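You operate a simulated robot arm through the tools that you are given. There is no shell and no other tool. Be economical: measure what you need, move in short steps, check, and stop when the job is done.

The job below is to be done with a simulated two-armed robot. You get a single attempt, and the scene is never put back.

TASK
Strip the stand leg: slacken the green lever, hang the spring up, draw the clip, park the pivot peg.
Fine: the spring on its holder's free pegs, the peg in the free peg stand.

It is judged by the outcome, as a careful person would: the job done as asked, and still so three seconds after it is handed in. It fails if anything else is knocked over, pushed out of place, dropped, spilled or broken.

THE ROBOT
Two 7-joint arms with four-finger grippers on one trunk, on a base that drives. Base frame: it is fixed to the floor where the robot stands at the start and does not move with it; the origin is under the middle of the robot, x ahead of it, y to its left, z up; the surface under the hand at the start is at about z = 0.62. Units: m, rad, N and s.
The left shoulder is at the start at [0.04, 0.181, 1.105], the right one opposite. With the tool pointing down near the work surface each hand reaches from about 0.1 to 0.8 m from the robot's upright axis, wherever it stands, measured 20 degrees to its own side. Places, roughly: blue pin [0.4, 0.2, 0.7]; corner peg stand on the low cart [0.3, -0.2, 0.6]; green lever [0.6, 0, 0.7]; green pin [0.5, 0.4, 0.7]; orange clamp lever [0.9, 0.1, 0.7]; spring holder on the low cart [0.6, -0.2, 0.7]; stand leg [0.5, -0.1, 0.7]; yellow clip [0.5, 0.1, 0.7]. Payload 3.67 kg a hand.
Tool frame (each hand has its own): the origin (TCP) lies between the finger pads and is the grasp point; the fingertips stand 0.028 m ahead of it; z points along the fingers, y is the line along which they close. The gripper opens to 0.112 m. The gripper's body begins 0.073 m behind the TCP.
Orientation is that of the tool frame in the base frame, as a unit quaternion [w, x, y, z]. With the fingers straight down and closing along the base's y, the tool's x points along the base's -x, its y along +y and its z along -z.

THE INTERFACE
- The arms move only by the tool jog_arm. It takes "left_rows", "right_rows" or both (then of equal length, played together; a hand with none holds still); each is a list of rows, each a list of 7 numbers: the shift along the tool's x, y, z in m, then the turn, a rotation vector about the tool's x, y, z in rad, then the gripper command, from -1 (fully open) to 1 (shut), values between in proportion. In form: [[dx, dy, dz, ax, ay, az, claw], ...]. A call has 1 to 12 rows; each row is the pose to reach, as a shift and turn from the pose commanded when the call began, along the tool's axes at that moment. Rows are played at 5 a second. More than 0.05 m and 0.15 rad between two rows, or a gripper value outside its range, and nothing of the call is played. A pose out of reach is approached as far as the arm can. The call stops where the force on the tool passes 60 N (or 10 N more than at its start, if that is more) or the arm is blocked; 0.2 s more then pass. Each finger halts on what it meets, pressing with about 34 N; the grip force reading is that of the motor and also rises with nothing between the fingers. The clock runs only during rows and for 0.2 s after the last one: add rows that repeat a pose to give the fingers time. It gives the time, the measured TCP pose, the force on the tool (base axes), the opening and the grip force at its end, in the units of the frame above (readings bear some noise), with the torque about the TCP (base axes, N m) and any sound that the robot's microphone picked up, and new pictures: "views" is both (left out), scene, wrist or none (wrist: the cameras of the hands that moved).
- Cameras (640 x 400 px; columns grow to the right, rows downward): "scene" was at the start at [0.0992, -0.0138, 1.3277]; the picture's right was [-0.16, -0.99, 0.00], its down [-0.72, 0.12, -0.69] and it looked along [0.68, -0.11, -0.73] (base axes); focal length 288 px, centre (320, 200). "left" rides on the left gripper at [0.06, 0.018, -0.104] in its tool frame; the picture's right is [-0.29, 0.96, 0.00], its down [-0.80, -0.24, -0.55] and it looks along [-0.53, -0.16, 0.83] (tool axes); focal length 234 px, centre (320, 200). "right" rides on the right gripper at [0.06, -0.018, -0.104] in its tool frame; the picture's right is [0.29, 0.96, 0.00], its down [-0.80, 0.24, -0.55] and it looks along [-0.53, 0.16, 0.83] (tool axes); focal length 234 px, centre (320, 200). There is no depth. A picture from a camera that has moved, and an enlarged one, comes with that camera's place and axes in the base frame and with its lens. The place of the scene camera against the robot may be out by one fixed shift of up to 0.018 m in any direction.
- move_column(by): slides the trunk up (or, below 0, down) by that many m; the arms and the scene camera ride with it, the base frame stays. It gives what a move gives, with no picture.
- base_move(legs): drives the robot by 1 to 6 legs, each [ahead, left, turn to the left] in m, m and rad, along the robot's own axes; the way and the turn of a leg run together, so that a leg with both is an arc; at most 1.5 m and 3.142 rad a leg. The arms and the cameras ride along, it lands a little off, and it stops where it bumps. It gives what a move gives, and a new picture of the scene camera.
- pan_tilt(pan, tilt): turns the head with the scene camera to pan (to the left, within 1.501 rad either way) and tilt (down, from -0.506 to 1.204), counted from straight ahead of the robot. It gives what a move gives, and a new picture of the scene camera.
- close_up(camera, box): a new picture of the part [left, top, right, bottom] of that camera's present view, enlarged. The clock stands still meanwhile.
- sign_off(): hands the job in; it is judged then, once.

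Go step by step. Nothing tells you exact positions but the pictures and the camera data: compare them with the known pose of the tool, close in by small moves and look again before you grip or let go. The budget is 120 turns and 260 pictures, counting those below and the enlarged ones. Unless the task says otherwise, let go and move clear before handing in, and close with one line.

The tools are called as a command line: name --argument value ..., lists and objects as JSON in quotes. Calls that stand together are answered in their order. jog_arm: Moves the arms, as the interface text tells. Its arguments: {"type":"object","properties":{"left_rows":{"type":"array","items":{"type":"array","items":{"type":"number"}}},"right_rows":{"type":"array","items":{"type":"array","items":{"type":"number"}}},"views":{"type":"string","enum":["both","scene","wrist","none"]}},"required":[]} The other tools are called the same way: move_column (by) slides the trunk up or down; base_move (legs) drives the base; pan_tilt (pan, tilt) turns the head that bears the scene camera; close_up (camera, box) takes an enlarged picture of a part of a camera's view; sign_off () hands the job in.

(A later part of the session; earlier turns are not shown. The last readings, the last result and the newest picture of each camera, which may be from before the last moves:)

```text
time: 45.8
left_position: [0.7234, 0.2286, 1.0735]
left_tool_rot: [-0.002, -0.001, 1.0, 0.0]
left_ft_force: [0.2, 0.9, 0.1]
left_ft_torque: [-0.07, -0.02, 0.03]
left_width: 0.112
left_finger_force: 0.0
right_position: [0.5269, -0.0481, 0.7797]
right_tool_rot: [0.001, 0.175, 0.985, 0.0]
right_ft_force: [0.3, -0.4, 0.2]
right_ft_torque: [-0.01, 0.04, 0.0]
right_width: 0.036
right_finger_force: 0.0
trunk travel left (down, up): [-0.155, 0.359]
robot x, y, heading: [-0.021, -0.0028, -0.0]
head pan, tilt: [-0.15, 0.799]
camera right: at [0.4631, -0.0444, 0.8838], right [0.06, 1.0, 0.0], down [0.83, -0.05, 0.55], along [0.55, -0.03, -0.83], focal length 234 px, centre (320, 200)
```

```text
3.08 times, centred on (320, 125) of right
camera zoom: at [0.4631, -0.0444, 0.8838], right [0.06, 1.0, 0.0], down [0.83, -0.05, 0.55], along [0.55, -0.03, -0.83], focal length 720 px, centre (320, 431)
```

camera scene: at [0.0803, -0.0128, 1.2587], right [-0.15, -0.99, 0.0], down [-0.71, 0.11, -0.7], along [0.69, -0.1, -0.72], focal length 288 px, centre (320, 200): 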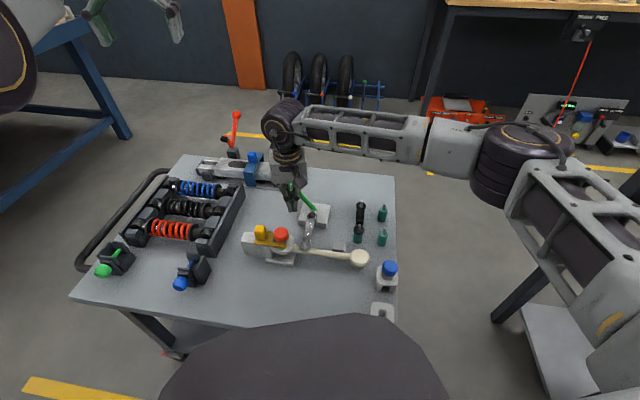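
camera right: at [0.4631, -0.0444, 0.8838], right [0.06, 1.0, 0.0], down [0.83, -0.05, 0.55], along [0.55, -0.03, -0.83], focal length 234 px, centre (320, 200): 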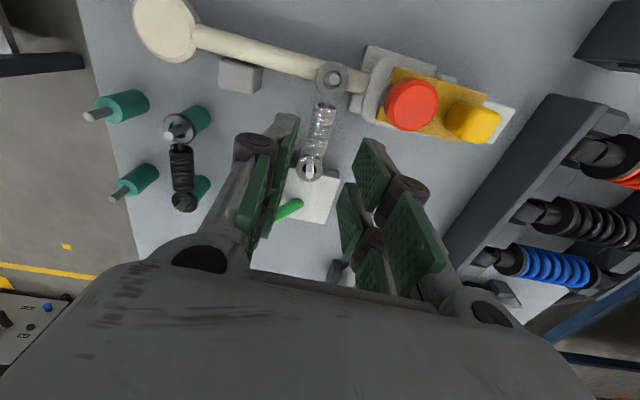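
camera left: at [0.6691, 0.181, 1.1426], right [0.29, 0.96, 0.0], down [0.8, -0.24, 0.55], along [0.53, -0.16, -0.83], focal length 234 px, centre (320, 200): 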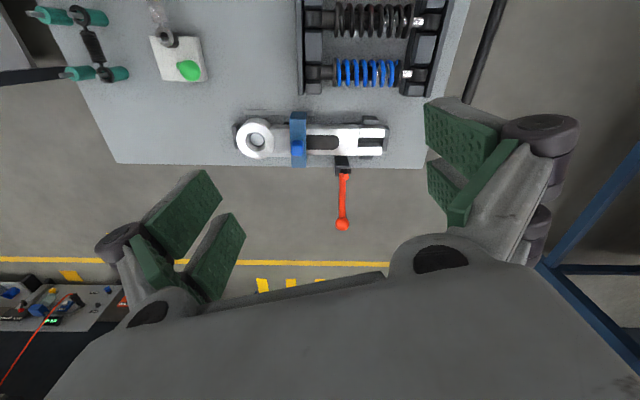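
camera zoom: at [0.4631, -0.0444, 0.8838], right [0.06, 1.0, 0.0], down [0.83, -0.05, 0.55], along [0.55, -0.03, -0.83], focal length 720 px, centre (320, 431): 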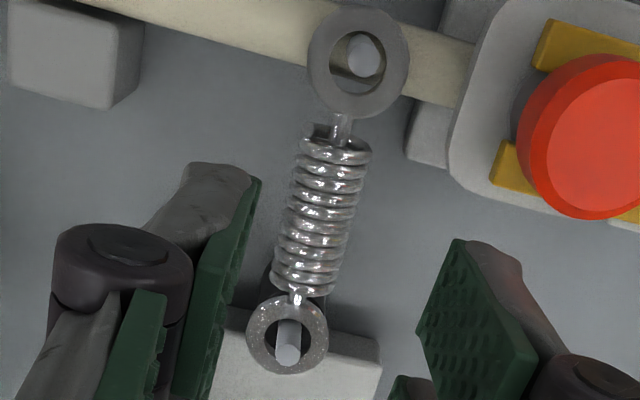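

Alignment over the spring is good. Descend and look before gripping.

jog_arm --right_rows '[[0, 0, 0.04, 0, 0, 0, 0.36], [0, 0, 0.08, 0, 0, 0, 0.36], [0, 0, 0.105, 0, 0, 0, 0.36], [0, 0, 0.105, 0, 0, 0, 0.36]]' --views "wrist"

close_up --camera "scene" --box '[270, 190, 350, 265]'

```text
time: 46.8
left_position: [0.7228, 0.2287, 1.0743]
left_tool_rot: [-0.001, -0.001, 1.0, 0.001]
left_ft_force: [-0.1, 0.6, 0.4]
left_ft_torque: [-0.03, 0.0, -0.01]
left_width: 0.112
left_finger_force: 0.1
right_position: [0.5258, -0.0489, 0.6724]
right_tool_rot: [-0.001, 0.176, 0.984, 0.0]
right_ft_force: [2.0, -3.2, 1.9]
right_ft_torque: [0.03, -0.01, -0.09]
right_width: 0.0346
right_finger_force: 0.1
trunk travel left (down, up): [-0.155, 0.359]
robot x, y, heading: [-0.0226, 0.0002, 0.002]
head pan, tilt: [-0.15, 0.799]
camera right: at [0.4637, -0.0458, 0.7778], right [0.06, 1.0, 0.0], down [0.83, -0.05, 0.55], along [0.55, -0.03, -0.83], focal length 234 px, centre (320, 200)
```

right: 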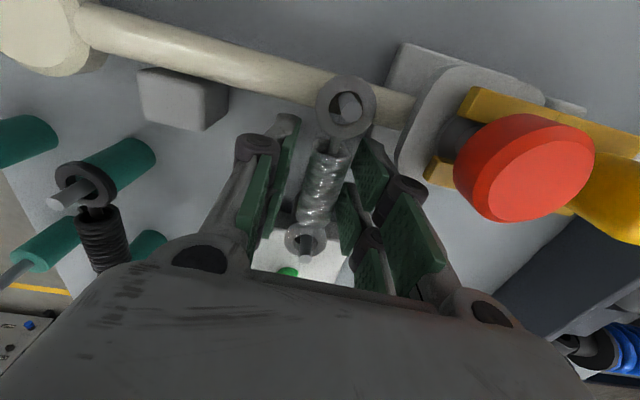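

```text
5.33 times, centred on (310, 228) of scene
camera zoom: at [0.0794, -0.0134, 1.2587], right [-0.15, -0.99, 0.0], down [-0.71, 0.11, -0.7], along [0.69, -0.1, -0.72], focal length 1536 px, centre (373, 53)
```

zoom: 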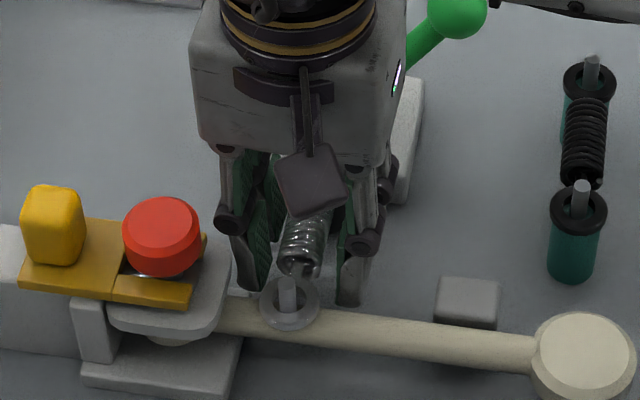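

Spring is between the pads. Close the gripper.

jog_arm --right_rows '[[0, 0, 0, 0, 0, 0, 0.7], [0, 0, 0, 0, 0, 0, 1], [0, 0, 0, 0, 0, 0, 1]]' --views "wrist"

```text
time: 47.6
left_position: [0.7227, 0.2279, 1.0745]
left_tool_rot: [-0.002, -0.001, 1.0, 0.0]
left_ft_force: [0.0, 0.7, -0.4]
left_ft_torque: [0.01, 0.01, 0.01]
left_width: 0.112
left_finger_force: 0.0
right_position: [0.5253, -0.0486, 0.6733]
right_tool_rot: [0.0, 0.175, 0.985, 0.001]
right_ft_force: [-0.6, -0.2, 0.3]
right_ft_torque: [0.01, 0.0, 0.04]
right_width: 0.0198
right_finger_force: 34.1
trunk travel left (down, up): [-0.155, 0.359]
robot x, y, heading: [-0.0215, 0.0003, -0.005]
head pan, tilt: [-0.15, 0.799]
camera right: at [0.4633, -0.0451, 0.7783], right [0.06, 1.0, 0.0], down [0.83, -0.05, 0.55], along [0.55, -0.03, -0.83], focal length 234 px, centre (320, 200)
```

right: 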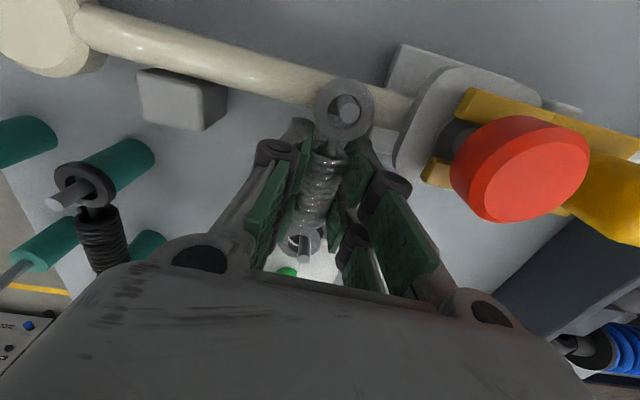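

Gripped (20 mm). Lift straight up, gently.

jog_arm --right_rows '[[0, 0, -0.008, 0, 0, 0, 1], [0, 0, -0.018, 0, 0, 0, 1], [0, 0, -0.03, 0, 0, 0, 1], [0, 0, -0.05, 0, 0, 0, 1], [0, 0, -0.07, 0, 0, 0, 1]]' --views "both"

close_up --camera "right" --box '[240, 60, 420, 280]'

close_up --camera "scene" --box '[270, 170, 350, 265]'

```text
time: 48.8
left_position: [0.7232, 0.2277, 1.0755]
left_tool_rot: [-0.002, -0.001, 1.0, 0.0]
left_ft_force: [-0.4, 0.9, 0.0]
left_ft_torque: [0.01, 0.03, 0.02]
left_width: 0.1116
left_finger_force: 0.1
right_position: [0.5256, -0.0472, 0.7437]
right_tool_rot: [0.0, 0.175, 0.985, 0.001]
right_ft_force: [0.5, -0.7, -1.3]
right_ft_torque: [-0.01, 0.0, -0.01]
right_width: 0.0201
right_finger_force: 34.5
trunk travel left (down, up): [-0.155, 0.359]
robot x, y, heading: [-0.0194, -0.0017, -0.0]
head pan, tilt: [-0.15, 0.799]
camera scene: at [0.0791, -0.013, 1.2587], right [-0.15, -0.99, 0.0], down [-0.71, 0.11, -0.7], along [0.69, -0.1, -0.72], focal length 288 px, centre (320, 200)
camera right: at [0.4634, -0.0444, 0.8484], right [0.06, 1.0, 0.0], down [0.83, -0.05, 0.55], along [0.55, -0.03, -0.83], focal length 234 px, centre (320, 200)
```

scene: 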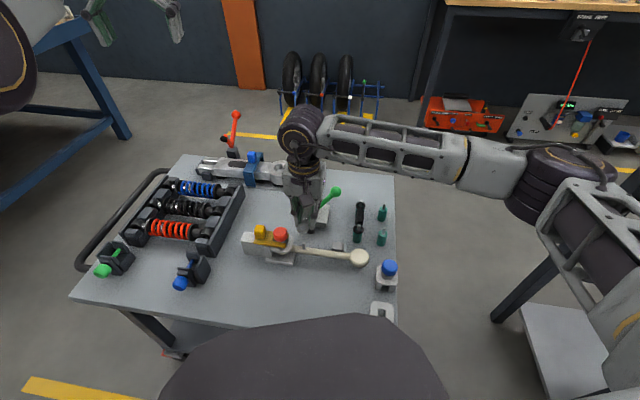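
right: 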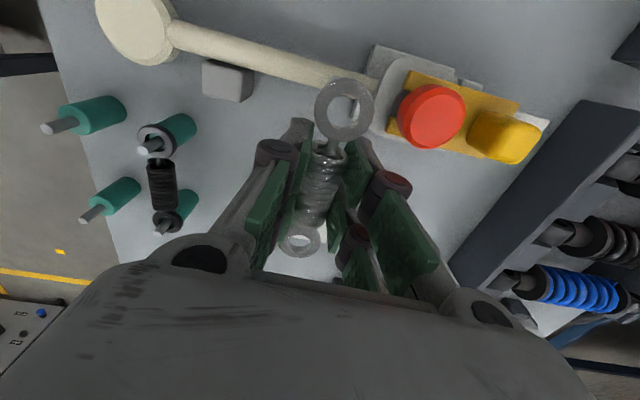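

```text
1.82 times, centred on (330, 170) of right
camera zoom: at [0.4634, -0.0444, 0.8484], right [0.06, 1.0, 0.0], down [0.83, -0.05, 0.55], along [0.55, -0.03, -0.83], focal length 426 px, centre (302, 254)
```

zoom: 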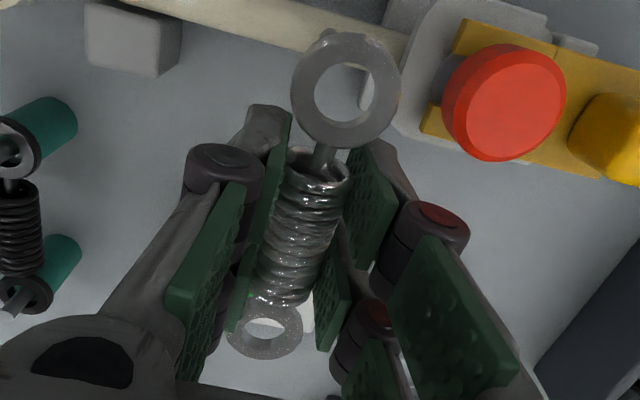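

```text
4.21 times, centred on (310, 218) of scene
camera zoom: at [0.0791, -0.013, 1.2587], right [-0.15, -0.99, 0.0], down [-0.71, 0.11, -0.7], along [0.69, -0.1, -0.72], focal length 1213 px, centre (362, 126)
```

zoom: 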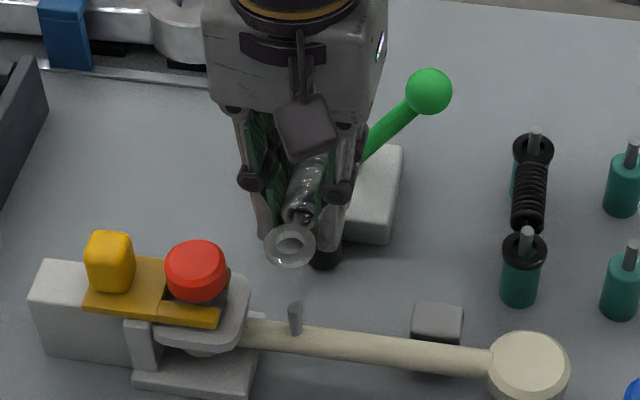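

Both rings are free and the spring hangs level in the grip. Carry it high over to the free pegs.

jog_arm --right_rows '[[0, 0, -0.04, 0, 0, 0, 1], [-0.018, -0.037, -0.045, 0, 0, 0, 1], [-0.036, -0.075, -0.045, 0, 0, 0, 1], [-0.054, -0.115, -0.045, 0, 0, 0, 1], [-0.07, -0.155, -0.045, 0, 0, 0, 1], [-0.0823, -0.1844, -0.045, 0, 0, 0, 1], [-0.0823, -0.1844, -0.02, 0, 0, 0, 1], [-0.0823, -0.1844, -0.02, 0, 0, 0, 1]]' --views "both"

close_up --camera "right" --box '[240, 60, 420, 280]'

close_up --camera "scene" --box '[330, 170, 410, 265]'

```text
time: 50.6
left_position: [0.7237, 0.229, 1.0746]
left_tool_rot: [-0.002, -0.001, 1.0, 0.0]
left_ft_force: [-0.1, 0.6, 0.0]
left_ft_torque: [-0.01, -0.02, -0.02]
left_width: 0.112
left_finger_force: 0.1
right_position: [0.5389, -0.2501, 0.7633]
right_tool_rot: [0.0, 0.175, 0.985, 0.0]
right_ft_force: [-0.9, 0.0, -0.4]
right_ft_torque: [-0.02, -0.01, 0.01]
right_width: 0.02
right_finger_force: 33.9
trunk travel left (down, up): [-0.155, 0.359]
robot x, y, heading: [-0.0206, -0.0006, -0.0]
head pan, tilt: [-0.15, 0.799]
camera scene: at [0.0789, -0.0133, 1.2587], right [-0.15, -0.99, 0.0], down [-0.71, 0.11, -0.7], along [0.69, -0.1, -0.72], focal length 288 px, centre (320, 200)
camera right: at [0.4775, -0.2469, 0.8689], right [0.06, 1.0, 0.0], down [0.83, -0.05, 0.55], along [0.55, -0.03, -0.83], focal length 234 px, centre (320, 200)
```

scene: 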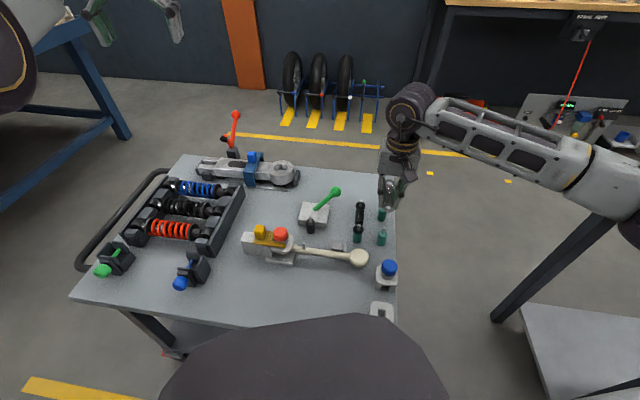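
right: 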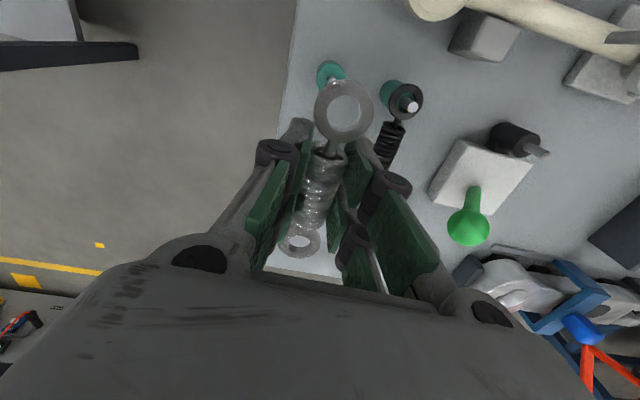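

```text
1.82 times, centred on (330, 170) of right
camera zoom: at [0.4775, -0.2469, 0.8689], right [0.06, 1.0, 0.0], down [0.83, -0.05, 0.55], along [0.55, -0.03, -0.83], focal length 426 px, centre (302, 254)
```

zoom: 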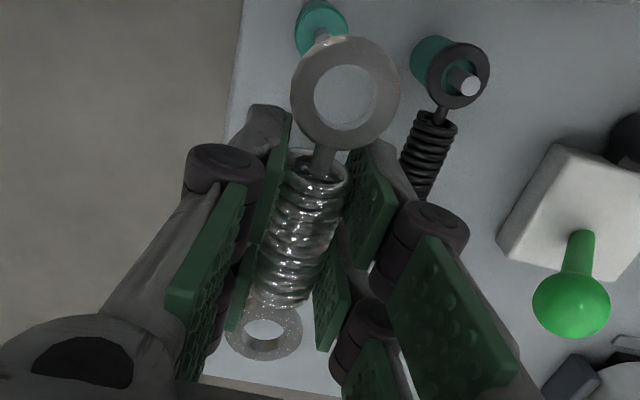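

```text
4.21 times, centred on (370, 218) of scene
camera zoom: at [0.0789, -0.0133, 1.2587], right [-0.15, -0.99, 0.0], down [-0.71, 0.11, -0.7], along [0.69, -0.1, -0.72], focal length 1213 px, centre (110, 126)
```

zoom: 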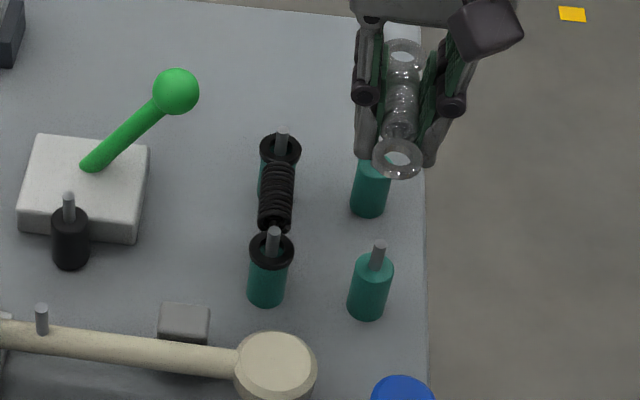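

By triangulation the free peg tips are at about [0.5015, -0.239, 0.684] and [0.580, -0.265, 0.681]. I'll fine-adjust and lower to just above the tips, then check.

jog_arm --right_rows '[[0.001, -0.0003, 0.02, 0, 0, -0.02, 1], [0.001, -0.0003, 0.045, 0, 0, -0.02, 1], [0.001, -0.0003, 0.059, 0, 0, -0.02, 1], [0.001, -0.0003, 0.059, 0, 0, -0.02, 1]]' --views "none"

close_up --camera "right" --box '[240, 60, 420, 280]'

close_up --camera "scene" --box '[355, 185, 405, 250]'

```text
time: 51.6
left_position: [0.7242, 0.2294, 1.0749]
left_tool_rot: [-0.002, -0.001, 1.0, 0.0]
left_ft_force: [0.1, -0.1, -0.4]
left_ft_torque: [-0.01, -0.05, 0.04]
left_width: 0.1119
left_finger_force: 0.1
right_position: [0.5378, -0.2489, 0.7042]
right_tool_rot: [0.0, 0.166, 0.986, 0.0]
right_ft_force: [0.4, 0.8, -0.6]
right_ft_torque: [0.01, -0.02, 0.01]
right_width: 0.0199
right_finger_force: 33.8
trunk travel left (down, up): [-0.155, 0.359]
robot x, y, heading: [-0.0199, -0.0021, 0.004]
head pan, tilt: [-0.15, 0.799]
```

```text
1.82 times, centred on (330, 170) of right
camera zoom: at [0.476, -0.2477, 0.8091], right [0.04, 1.0, 0.0], down [0.83, -0.03, 0.55], along [0.55, -0.02, -0.83], focal length 426 px, centre (302, 254)
```

zoom: 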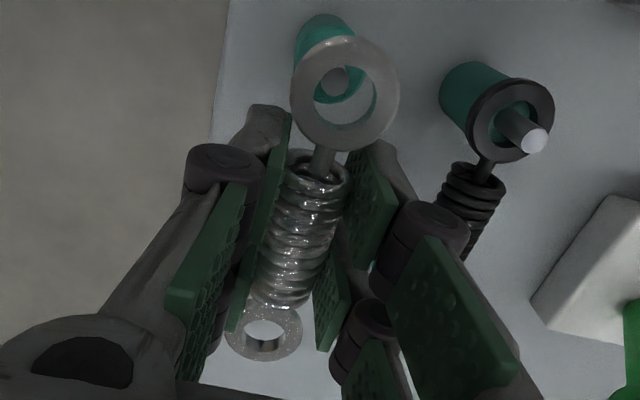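

```text
6.15 times, centred on (380, 218) of scene
camera zoom: at [0.0792, -0.0132, 1.2587], right [-0.15, -0.99, 0.0], down [-0.71, 0.11, -0.7], along [0.69, -0.1, -0.72], focal length 1773 px, centre (-49, 92)
```

zoom: 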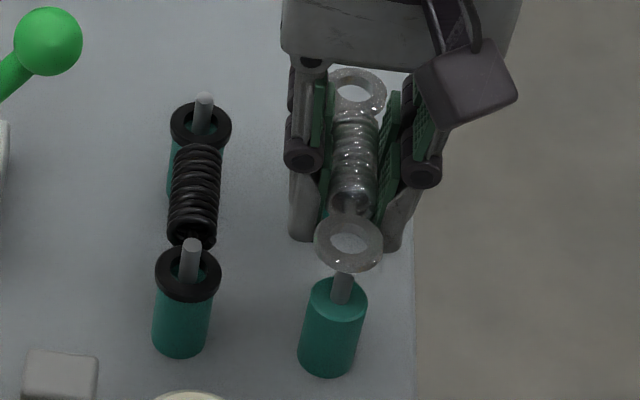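

Both rings look aligned over their pins within about 2 mm. Nudge +1.5 mm in x and lower slowly.

jog_arm --right_rows '[[-0.0015, 0, 0.005, 0, 0, 0, 1], [-0.0015, 0, 0.012, 0, 0, 0, 1], [-0.0015, 0, 0.018, 0, 0, 0, 1], [-0.0015, 0, 0.024, 0, 0, 0, 1]]' --views "none"

close_up --camera "right" --box '[240, 60, 420, 280]'

close_up --camera "scene" --box '[355, 185, 405, 250]'

```text
time: 52.6
left_position: [0.7234, 0.2266, 1.0753]
left_tool_rot: [-0.002, -0.001, 1.0, -0.001]
left_ft_force: [0.2, -1.1, -0.1]
left_ft_torque: [-0.01, 0.0, -0.01]
left_width: 0.1118
left_finger_force: 0.1
right_position: [0.5403, -0.2506, 0.6809]
right_tool_rot: [0.0, 0.166, 0.986, 0.0]
right_ft_force: [-0.6, 0.2, -1.0]
right_ft_torque: [-0.01, 0.0, 0.01]
right_width: 0.0197
right_finger_force: 34.4
trunk travel left (down, up): [-0.155, 0.359]
robot x, y, heading: [-0.0222, 0.0039, 0.003]
head pan, tilt: [-0.15, 0.799]
```

```text
1.82 times, centred on (330, 170) of right
camera zoom: at [0.4774, -0.248, 0.7854], right [0.04, 1.0, 0.0], down [0.83, -0.03, 0.55], along [0.55, -0.02, -0.83], focal length 426 px, centre (302, 254)
```

zoom: 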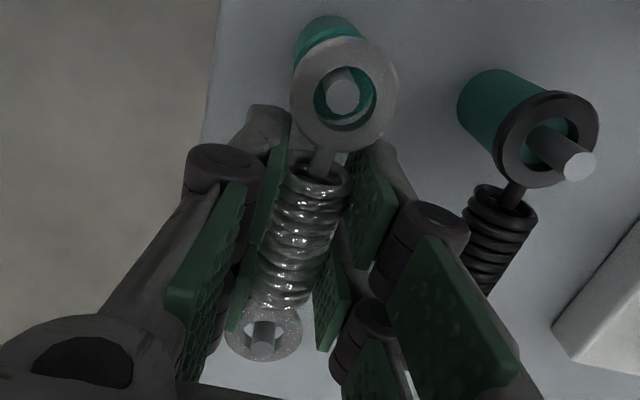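

```text
6.15 times, centred on (380, 218) of scene
camera zoom: at [0.0794, -0.0132, 1.2587], right [-0.15, -0.99, 0.0], down [-0.71, 0.11, -0.7], along [0.69, -0.1, -0.72], focal length 1773 px, centre (-49, 92)
```

zoom: 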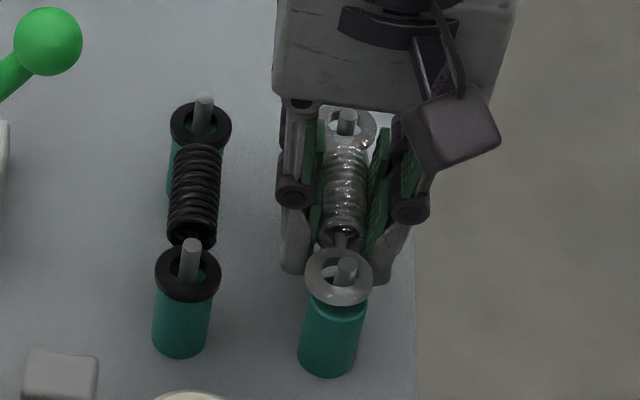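

Both pins are through the rings. Lower until they seat.

jog_arm --right_rows '[[0, 0, 0.004, 0, 0, 0, 1], [0, 0, 0.008, 0, 0, 0, 1], [0, 0, 0.011, 0, 0, 0, 1]]' --views "none"

close_up --camera "scene" --box '[355, 185, 405, 250]'

```text
time: 53.4
left_position: [0.7226, 0.2278, 1.0746]
left_tool_rot: [-0.001, -0.001, 1.0, 0.001]
left_ft_force: [0.0, -0.3, -0.2]
left_ft_torque: [0.04, 0.05, 0.0]
left_width: 0.1118
left_finger_force: 0.0
right_position: [0.5405, -0.25, 0.6716]
right_tool_rot: [0.002, 0.165, 0.986, 0.001]
right_ft_force: [-1.9, -1.7, 16.2]
right_ft_torque: [0.18, 0.4, 0.04]
right_width: 0.0198
right_finger_force: 33.8
trunk travel left (down, up): [-0.155, 0.359]
robot x, y, heading: [-0.0195, -0.002, 0.001]
head pan, tilt: [-0.15, 0.799]
```

```text
6.15 times, centred on (380, 218) of scene
camera zoom: at [0.0778, -0.013, 1.259], right [-0.15, -0.99, 0.0], down [-0.71, 0.11, -0.7], along [0.69, -0.1, -0.72], focal length 1773 px, centre (-49, 92)
```

zoom: 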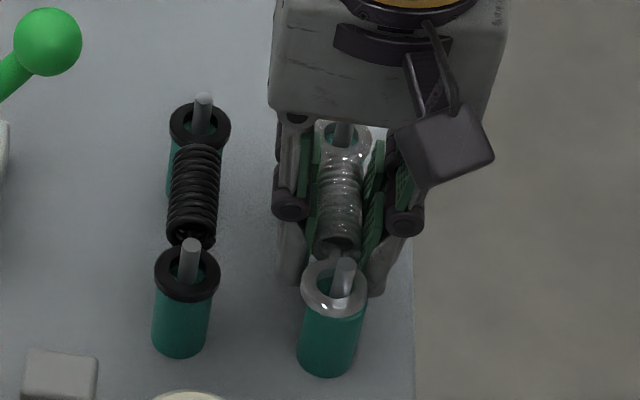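

Seated on the shoulders. Open and lift away.

jog_arm --right_rows '[[0, 0, -0.001, 0, 0, 0, 0.6], [0, 0, -0.001, 0, 0, 0, 0.3], [0, 0, -0.001, 0, 0, 0, 0.25], [0, 0, -0.03, 0, 0, 0, 0.25], [0, 0, -0.07, 0, 0, 0, 0.25], [0, 0, -0.11, 0, 0, 0, 0.25]]' --views "both"

close_up --camera "scene" --box '[345, 185, 405, 250]'

close_up --camera "right" --box '[240, 60, 420, 280]'

```text
time: 54.8
left_position: [0.7232, 0.2276, 1.0751]
left_tool_rot: [-0.001, -0.001, 1.0, 0.0]
left_ft_force: [0.3, 0.8, 0.6]
left_ft_torque: [-0.05, -0.01, 0.01]
left_width: 0.1121
left_finger_force: 0.1
right_position: [0.5399, -0.2493, 0.7798]
right_tool_rot: [0.0, 0.165, 0.986, -0.001]
right_ft_force: [-1.0, -0.5, 0.5]
right_ft_torque: [0.01, -0.03, 0.0]
right_width: 0.0421
right_finger_force: 0.1
trunk travel left (down, up): [-0.155, 0.359]
robot x, y, heading: [-0.02, -0.0013, 0.003]
head pan, tilt: [-0.15, 0.799]
camera scene: at [0.0788, -0.0129, 1.2587], right [-0.15, -0.99, 0.0], down [-0.71, 0.11, -0.7], along [0.69, -0.1, -0.72], focal length 288 px, centre (320, 200)
camera right: at [0.4775, -0.2475, 0.8846], right [0.04, 1.0, 0.0], down [0.83, -0.03, 0.55], along [0.55, -0.02, -0.83], focal length 234 px, centre (320, 200)
```

scene: 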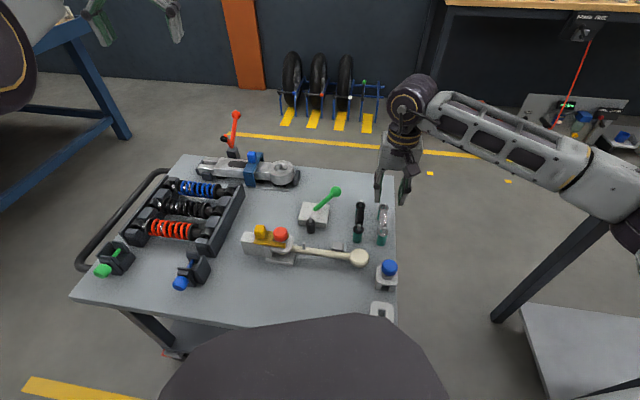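
right: 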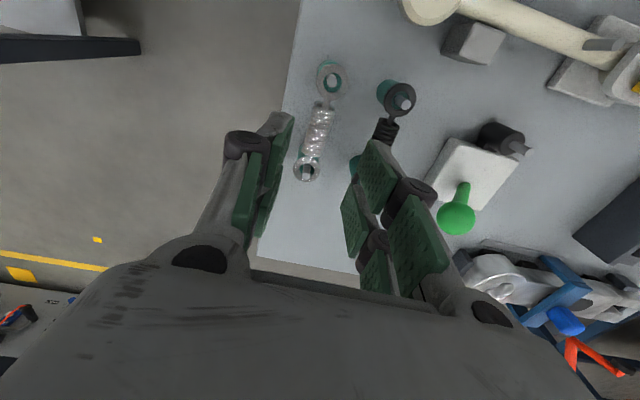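

```text
6.15 times, centred on (375, 218) of scene
camera zoom: at [0.0788, -0.0129, 1.2587], right [-0.15, -0.99, 0.0], down [-0.71, 0.11, -0.7], along [0.69, -0.1, -0.72], focal length 1773 px, centre (-18, 92)
```

zoom: 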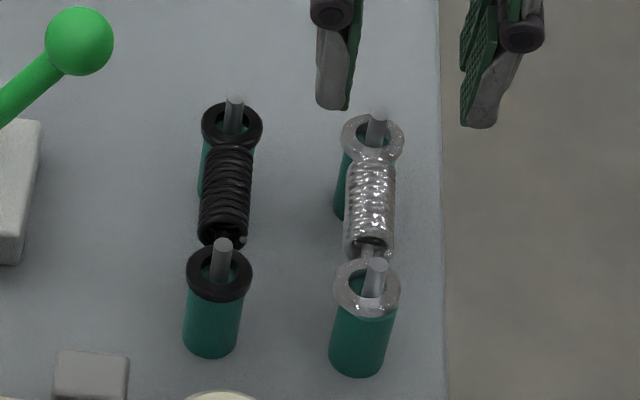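

```text
1.82 times, centred on (330, 170) of right
camera zoom: at [0.4775, -0.2475, 0.8846], right [0.04, 1.0, 0.0], down [0.83, -0.03, 0.55], along [0.55, -0.02, -0.83], focal length 426 px, centre (302, 254)
```

zoom: 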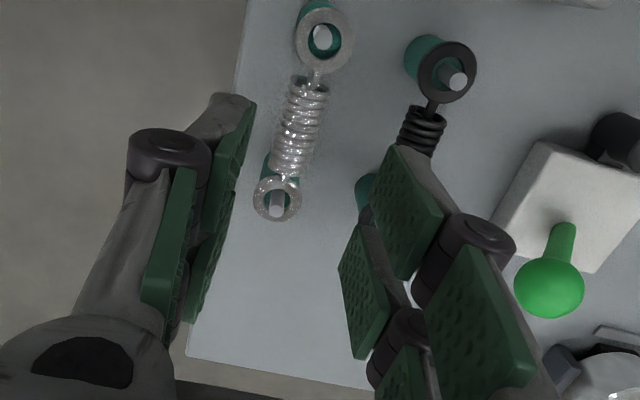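

The spring hangs properly. Now the clip: move above the yellow knob while testing a positive twist of the wrist, so the pads can close across the pull direction.

jog_arm --right_rows '[[0.0, 0.0, -0.03, 0, 0, 0.0, 0.25], [0.018, 0.036, -0.05, 0, 0, 0.14, 0.25], [0.036, 0.072, -0.05, 0, 0, 0.28, 0.25], [0.054, 0.108, -0.05, 0, 0, 0.42, 0.25], [0.072, 0.144, -0.05, 0, 0, 0.56, 0.25], [0.09, 0.18, -0.05, 0, 0, 0.7, 0.25], [0.108, 0.216, -0.05, 0, 0, 0.84, 0.25], [0.124, 0.252, -0.05, 0, 0, 0.98, 0.25], [0.124, 0.252, -0.05, 0, 0, 1.12, 0.25], [0.124, 0.252, -0.05, 0, 0, 1.24, 0.25]]' --views "both"

close_up --camera "right" --box '[220, 60, 420, 220]'

```text
time: 57.0
left_position: [0.7223, 0.2287, 1.0741]
left_tool_rot: [-0.001, -0.001, 1.0, 0.0]
left_ft_force: [-0.1, 0.4, 0.1]
left_ft_torque: [-0.02, 0.0, 0.01]
left_width: 0.1118
left_finger_force: 0.1
right_position: [0.5044, 0.029, 0.8304]
right_tool_rot: [0.0, 0.708, 0.706, 0.0]
right_ft_force: [0.9, 0.3, 0.0]
right_ft_torque: [-0.04, 0.0, -0.01]
right_width: 0.0422
right_finger_force: 0.1
trunk travel left (down, up): [-0.155, 0.359]
robot x, y, heading: [-0.0259, 0.0004, -0.002]
head pan, tilt: [-0.15, 0.799]
camera scene: at [0.0793, -0.0126, 1.2587], right [-0.15, -0.99, 0.0], down [-0.71, 0.11, -0.7], along [0.69, -0.1, -0.72], focal length 288 px, centre (320, 200)
camera right: at [0.4873, 0.0887, 0.9344], right [0.96, 0.29, 0.0], down [0.24, -0.8, 0.55], along [0.16, -0.53, -0.83], focal length 234 px, centre (320, 200)
```

scene: 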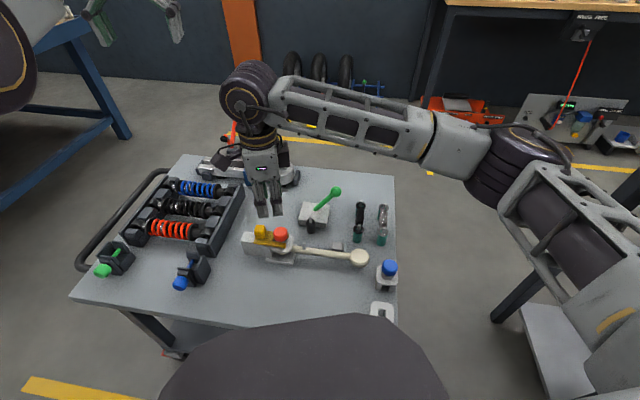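
right: 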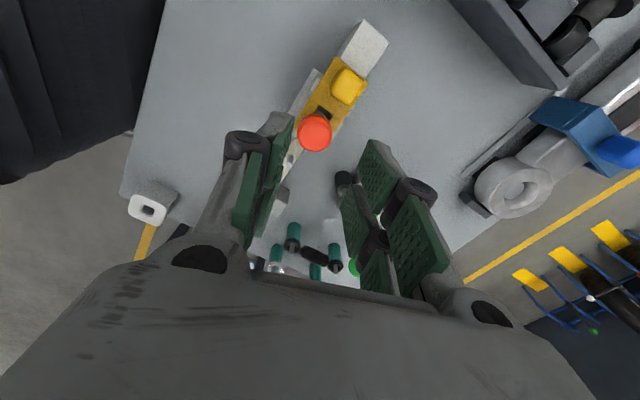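

```text
2.50 times, centred on (320, 140) of right
camera zoom: at [0.4873, 0.0887, 0.9344], right [0.96, 0.29, 0.0], down [0.24, -0.8, 0.55], along [0.16, -0.53, -0.83], focal length 585 px, centre (320, 350)
```

zoom: 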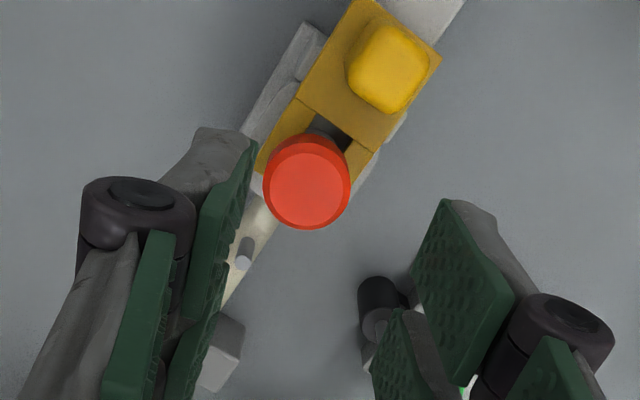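

Positive twist works well. The knob is at about [0.517, 0.066, 0.705] and the clip axis points about 70° from x. Turn 0.35 more and align over the knob.

jog_arm --right_rows '[[0.012, 0.004, 0, 0, 0, 0.12, 0.2], [0.024, 0.008, 0.02, 0, 0, 0.24, 0.2], [0.0366, 0.0126, 0.04, 0, 0, 0.35, 0.2], [0.0366, 0.0126, 0.05, 0, 0, 0.35, 0.2]]' --views "wrist"

close_up --camera "right" --box '[220, 80, 420, 240]'

close_up --camera "scene" --box '[230, 190, 310, 275]'

```text
time: 58.0
left_position: [0.7236, 0.228, 1.0746]
left_tool_rot: [-0.001, -0.001, 1.0, -0.001]
left_ft_force: [-0.1, -0.8, 0.4]
left_ft_torque: [0.01, 0.02, 0.0]
left_width: 0.1119
left_finger_force: 0.0
right_position: [0.5164, 0.0661, 0.7791]
right_tool_rot: [0.0, 0.82, 0.572, 0.0]
right_ft_force: [-0.6, 0.1, -0.5]
right_ft_torque: [0.03, 0.0, -0.01]
right_width: 0.0447
right_finger_force: 0.1
trunk travel left (down, up): [-0.155, 0.359]
robot x, y, heading: [-0.0229, -0.0007, -0.006]
head pan, tilt: [-0.15, 0.799]
camera right: at [0.521, 0.1274, 0.8844], right [1.0, -0.06, 0.0], down [-0.05, -0.83, 0.55], along [-0.03, -0.55, -0.83], focal length 234 px, centre (320, 200)
```

right: 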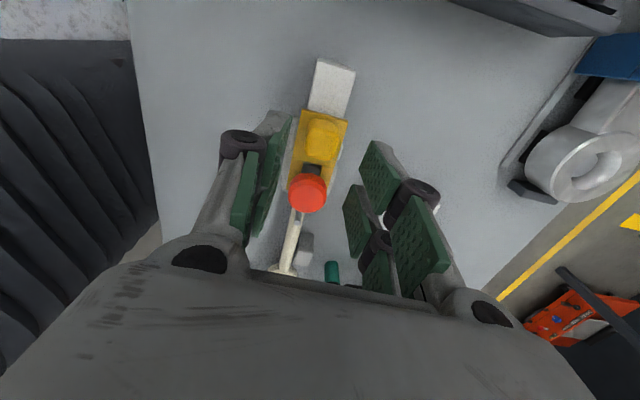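

```text
2.50 times, centred on (320, 160) of right
camera zoom: at [0.521, 0.1274, 0.8844], right [1.0, -0.06, 0.0], down [-0.05, -0.83, 0.55], along [-0.03, -0.55, -0.83], focal length 585 px, centre (320, 300)
```

zoom: 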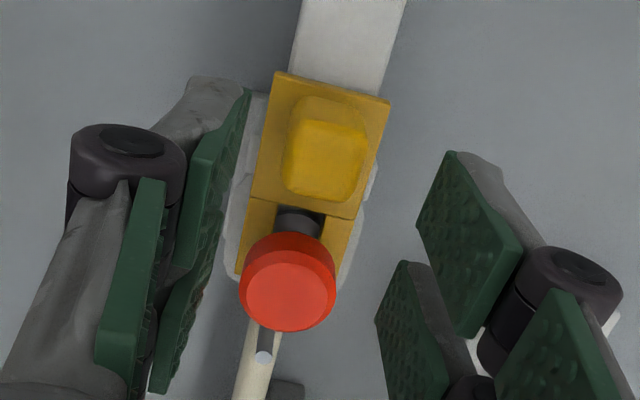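

```text
4.71 times, centred on (270, 232) of scene
camera zoom: at [0.0793, -0.0135, 1.2587], right [-0.15, -0.99, 0.0], down [-0.71, 0.11, -0.7], along [0.69, -0.1, -0.72], focal length 1356 px, centre (555, 47)
```

zoom: 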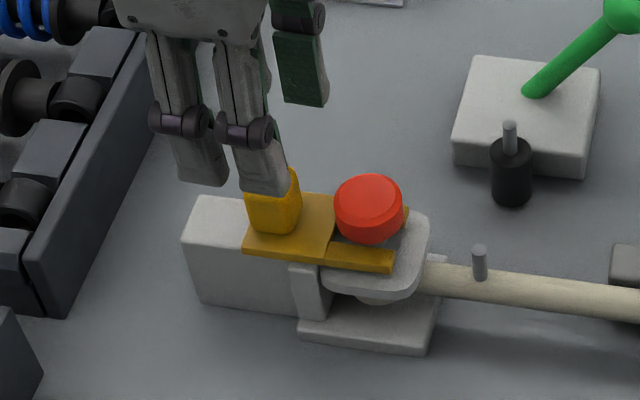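

Good view of the clip: a forked plate under the red head with a yellow knob. Descend over the knob stepwise.

jog_arm --right_rows '[[0.001, 0.002, 0.03, 0, 0, 0, 0.2], [0.001, 0.002, 0.055, 0, 0, 0, 0.2], [0.001, 0.002, 0.058, 0, 0, 0, 0.2]]' --views "wrist"

close_up --camera "scene" --box '[230, 210, 300, 275]'

close_up --camera "right" --box '[220, 80, 420, 240]'

```text
time: 58.8
left_position: [0.7226, 0.228, 1.0744]
left_tool_rot: [-0.002, -0.001, 1.0, 0.0]
left_ft_force: [0.4, -0.7, 0.3]
left_ft_torque: [-0.02, -0.01, 0.03]
left_width: 0.112
left_finger_force: 0.2
right_position: [0.5199, 0.0659, 0.723]
right_tool_rot: [-0.001, 0.82, 0.572, -0.001]
right_ft_force: [-0.5, -0.9, 0.6]
right_ft_torque: [0.01, 0.01, 0.01]
right_width: 0.0446
right_finger_force: 0.0
trunk travel left (down, up): [-0.155, 0.359]
robot x, y, heading: [-0.0199, -0.0007, 0.001]
head pan, tilt: [-0.15, 0.799]
camera right: at [0.5236, 0.1281, 0.8265], right [1.0, -0.06, 0.0], down [-0.05, -0.83, 0.55], along [-0.03, -0.55, -0.83], focal length 234 px, centre (320, 200)
```

right: 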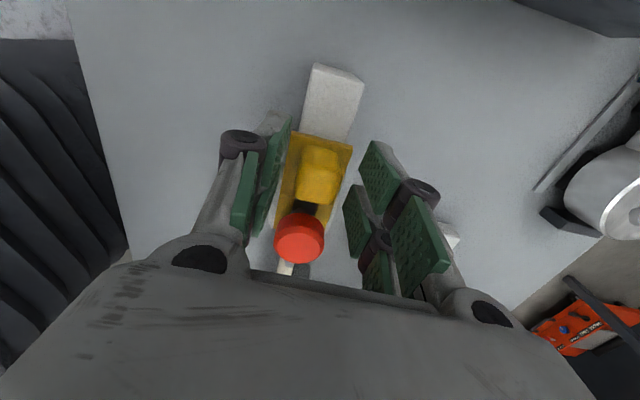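

```text
6.15 times, centred on (265, 242) of scene
camera zoom: at [0.0793, -0.0132, 1.2587], right [-0.15, -0.99, 0.0], down [-0.71, 0.11, -0.7], along [0.69, -0.1, -0.72], focal length 1773 px, centre (658, -62)
```

zoom: 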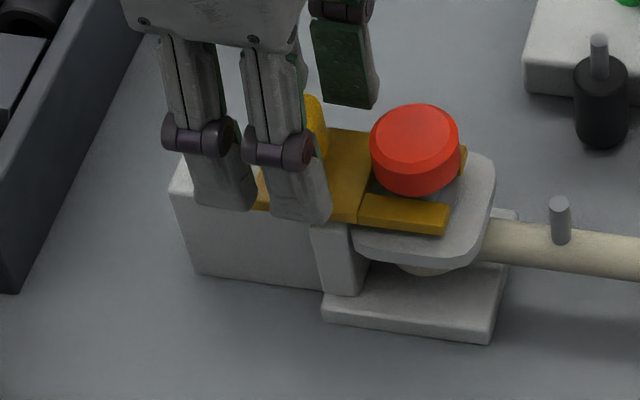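

```text
2.50 times, centred on (320, 160) of right
camera zoom: at [0.5236, 0.1281, 0.8265], right [1.0, -0.06, 0.0], down [-0.05, -0.83, 0.55], along [-0.03, -0.55, -0.83], focal length 585 px, centre (320, 300)
```

zoom: 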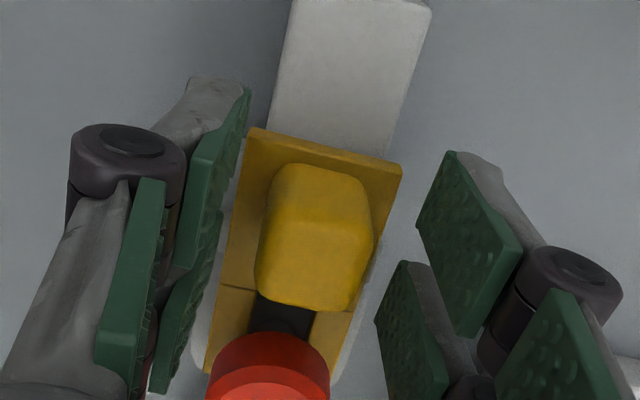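

jog_arm --right_rows '[[0, 0, 0.0, 0, 0, 0, 0.36], [0, 0, 0.004, 0, 0, 0, 0.36], [0, 0, 0.008, 0, 0, 0, 0.36], [0, 0, 0.011, 0, 0, 0, 0.36]]' --views "none"

close_up --camera "scene" --box '[230, 210, 300, 275]'

close_up --camera "right" --box '[220, 80, 420, 240]'

```text
time: 59.8
left_position: [0.722, 0.2279, 1.0765]
left_tool_rot: [-0.001, -0.001, 1.0, 0.0]
left_ft_force: [0.2, 0.3, 0.7]
left_ft_torque: [0.04, 0.02, 0.02]
left_width: 0.1117
left_finger_force: 0.1
right_position: [0.5203, 0.0665, 0.714]
right_tool_rot: [0.0, 0.82, 0.572, 0.002]
right_ft_force: [2.1, -3.0, 23.8]
right_ft_torque: [-0.34, 0.14, 0.17]
right_width: 0.036
right_finger_force: 11.4
trunk travel left (down, up): [-0.155, 0.359]
robot x, y, heading: [-0.0196, -0.0, -0.001]
head pan, tilt: [-0.15, 0.799]
```

```text
6.15 times, centred on (265, 242) of scene
camera zoom: at [0.0777, -0.0133, 1.259], right [-0.15, -0.99, 0.0], down [-0.71, 0.11, -0.7], along [0.69, -0.1, -0.72], focal length 1773 px, centre (658, -62)
```

zoom: 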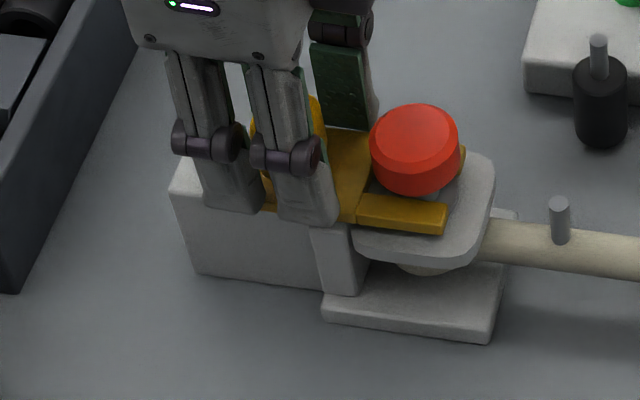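

```text
2.50 times, centred on (320, 160) of right
camera zoom: at [0.5233, 0.1278, 0.8185], right [1.0, -0.06, 0.0], down [-0.05, -0.83, 0.55], along [-0.03, -0.55, -0.83], focal length 585 px, centre (320, 300)
```

zoom: 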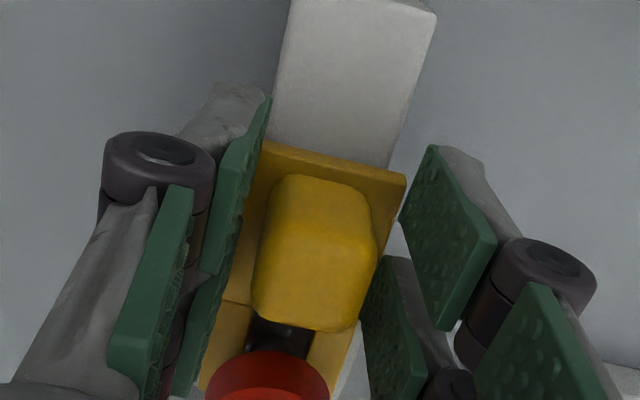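

Tips touched the plate; raise 3 mm and grip the knob.

jog_arm --right_rows '[[0, 0, -0.006, 0, 0, 0, 0.36], [0, 0, -0.006, 0, 0, 0, 0.8], [0, 0, -0.006, 0, 0, 0, 1], [0, 0, -0.006, 0, 0, 0, 1]]' --views "none"

close_up --camera "right" --box '[220, 80, 420, 240]'

```text
time: 60.8
left_position: [0.7244, 0.2289, 1.0745]
left_tool_rot: [-0.002, -0.002, 1.0, 0.0]
left_ft_force: [0.1, 0.2, 0.5]
left_ft_torque: [-0.02, 0.0, 0.0]
left_width: 0.112
left_finger_force: 0.0
right_position: [0.5185, 0.0661, 0.7144]
right_tool_rot: [-0.001, 0.819, 0.574, -0.002]
right_ft_force: [-10.3, 1.1, -20.8]
right_ft_torque: [0.03, 0.23, 1.13]
right_width: 0.0242
right_finger_force: 45.3
trunk travel left (down, up): [-0.155, 0.359]
robot x, y, heading: [-0.0205, -0.001, -0.003]
head pan, tilt: [-0.15, 0.799]
```

```text
2.50 times, centred on (320, 160) of right
camera zoom: at [0.5227, 0.1283, 0.8185], right [1.0, -0.06, -0.01], down [-0.04, -0.83, 0.56], along [-0.04, -0.56, -0.83], focal length 585 px, centre (320, 300)
```

zoom: 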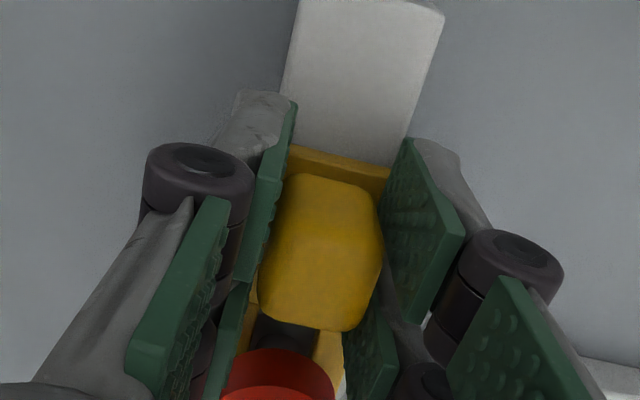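

Gripped. Relax the strain: 2 mm down, small yaw correction; then start to draw along the clip axis.

jog_arm --right_rows '[[0, -0.001, 0.003, 0, 0, -0.02, 1], [0, -0.0015, 0.003, 0, 0, -0.04, 1], [0, -0.0015, 0.003, 0, 0, -0.04, 1]]' --views "none"

```text
time: 61.6
left_position: [0.7217, 0.2276, 1.0742]
left_tool_rot: [-0.001, -0.001, 1.0, 0.0]
left_ft_force: [-0.1, 1.0, -0.2]
left_ft_torque: [-0.03, 0.0, -0.01]
left_width: 0.1121
left_finger_force: 0.1
right_position: [0.5184, 0.0655, 0.7143]
right_tool_rot: [0.0, 0.808, 0.589, 0.0]
right_ft_force: [-9.1, 3.4, -8.5]
right_ft_torque: [0.19, 0.18, -0.41]
right_width: 0.0239
right_finger_force: 44.7
trunk travel left (down, up): [-0.155, 0.359]
robot x, y, heading: [-0.0177, 0.0025, -0.002]
head pan, tilt: [-0.15, 0.799]
```

jog_arm --right_rows '[[0.005, -0.001, 0.001, 0, 0, 0.01, 1], [0.01, -0.001, 0.001, 0, 0, 0.01, 1], [0.015, -0.001, 0.001, 0, 0, 0.01, 1]]' --views "none"

close_up --camera "scene" --box '[230, 210, 300, 275]'

close_up --camera "right" --box '[220, 80, 420, 260]'

```text
time: 62.4
left_position: [0.7227, 0.2273, 1.0738]
left_tool_rot: [-0.002, -0.002, 1.0, 0.0]
left_ft_force: [-0.8, 0.7, 0.0]
left_ft_torque: [0.01, -0.02, 0.01]
left_width: 0.1121
left_finger_force: 0.2
right_position: [0.523, 0.0814, 0.7153]
right_tool_rot: [0.0, 0.811, 0.585, 0.001]
right_ft_force: [1.4, -1.0, 4.4]
right_ft_torque: [-0.58, 0.08, 0.78]
right_width: 0.024
right_finger_force: 45.3
trunk travel left (down, up): [-0.155, 0.359]
robot x, y, heading: [-0.0223, -0.0009, -0.001]
head pan, tilt: [-0.15, 0.799]
```

```text
6.15 times, centred on (265, 242) of scene
camera zoom: at [0.0792, -0.0131, 1.2588], right [-0.15, -0.99, 0.0], down [-0.71, 0.11, -0.7], along [0.69, -0.1, -0.72], focal length 1773 px, centre (658, -62)
```

zoom: 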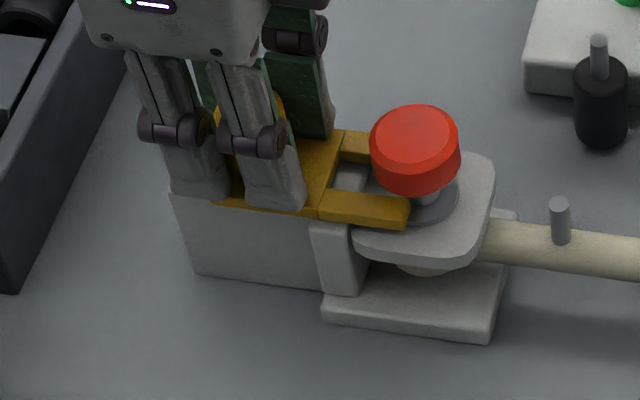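

```text
2.22 times, centred on (320, 170) of right
camera zoom: at [0.5247, 0.1428, 0.8189], right [1.0, -0.03, 0.0], down [-0.03, -0.83, 0.55], along [-0.01, -0.55, -0.83], focal length 520 px, centre (320, 267)
```

zoom: 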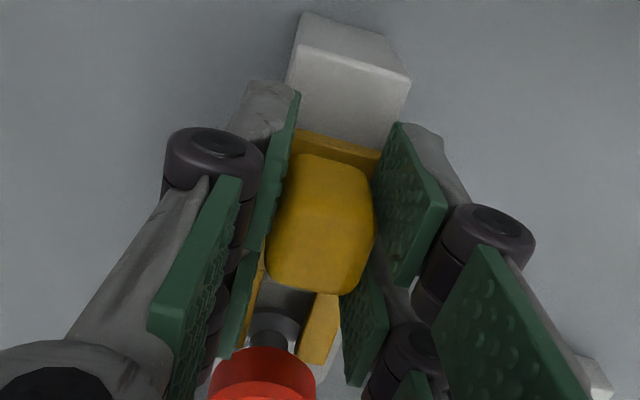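

The clip slides easily. Draw a further 40 mm.

jog_arm --right_rows '[[0.008, 0, 0, 0, 0, -0.01, 1], [0.016, 0, 0, 0, 0, -0.01, 1], [0.024, 0, 0, 0, 0, -0.01, 1], [0.032, 0, 0, 0, 0, -0.01, 1], [0.04, 0, 0, 0, 0, -0.01, 1]]' --views "none"

close_up --camera "scene" --box '[220, 200, 300, 275]'

```text
time: 63.6
left_position: [0.7214, 0.2254, 1.0779]
left_tool_rot: [-0.001, 0.0, 1.0, 0.002]
left_ft_force: [0.5, 0.0, -0.4]
left_ft_torque: [-0.03, -0.02, 0.03]
left_width: 0.1121
left_finger_force: 0.0
right_position: [0.5325, 0.1132, 0.713]
right_tool_rot: [0.003, 0.808, 0.589, -0.002]
right_ft_force: [-12.9, -39.8, 17.9]
right_ft_torque: [-1.34, 0.55, 0.24]
right_width: 0.024
right_finger_force: 45.0
trunk travel left (down, up): [-0.155, 0.359]
robot x, y, heading: [-0.0195, 0.0027, -0.0]
head pan, tilt: [-0.15, 0.799]
```

```text
5.33 times, centred on (260, 238) of scene
camera zoom: at [0.0766, -0.0166, 1.2589], right [-0.15, -0.99, 0.0], down [-0.71, 0.11, -0.7], along [0.69, -0.1, -0.72], focal length 1536 px, centre (640, 0)
```

zoom: 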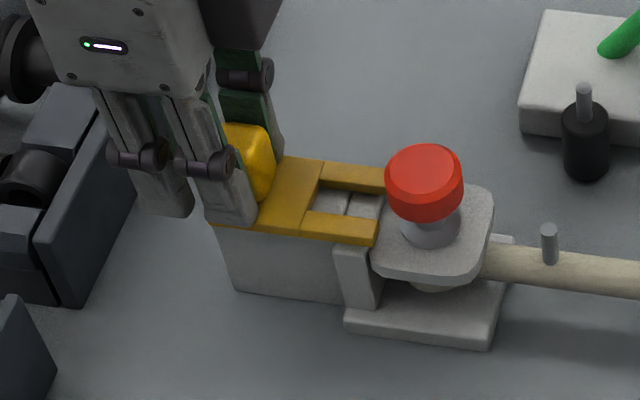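

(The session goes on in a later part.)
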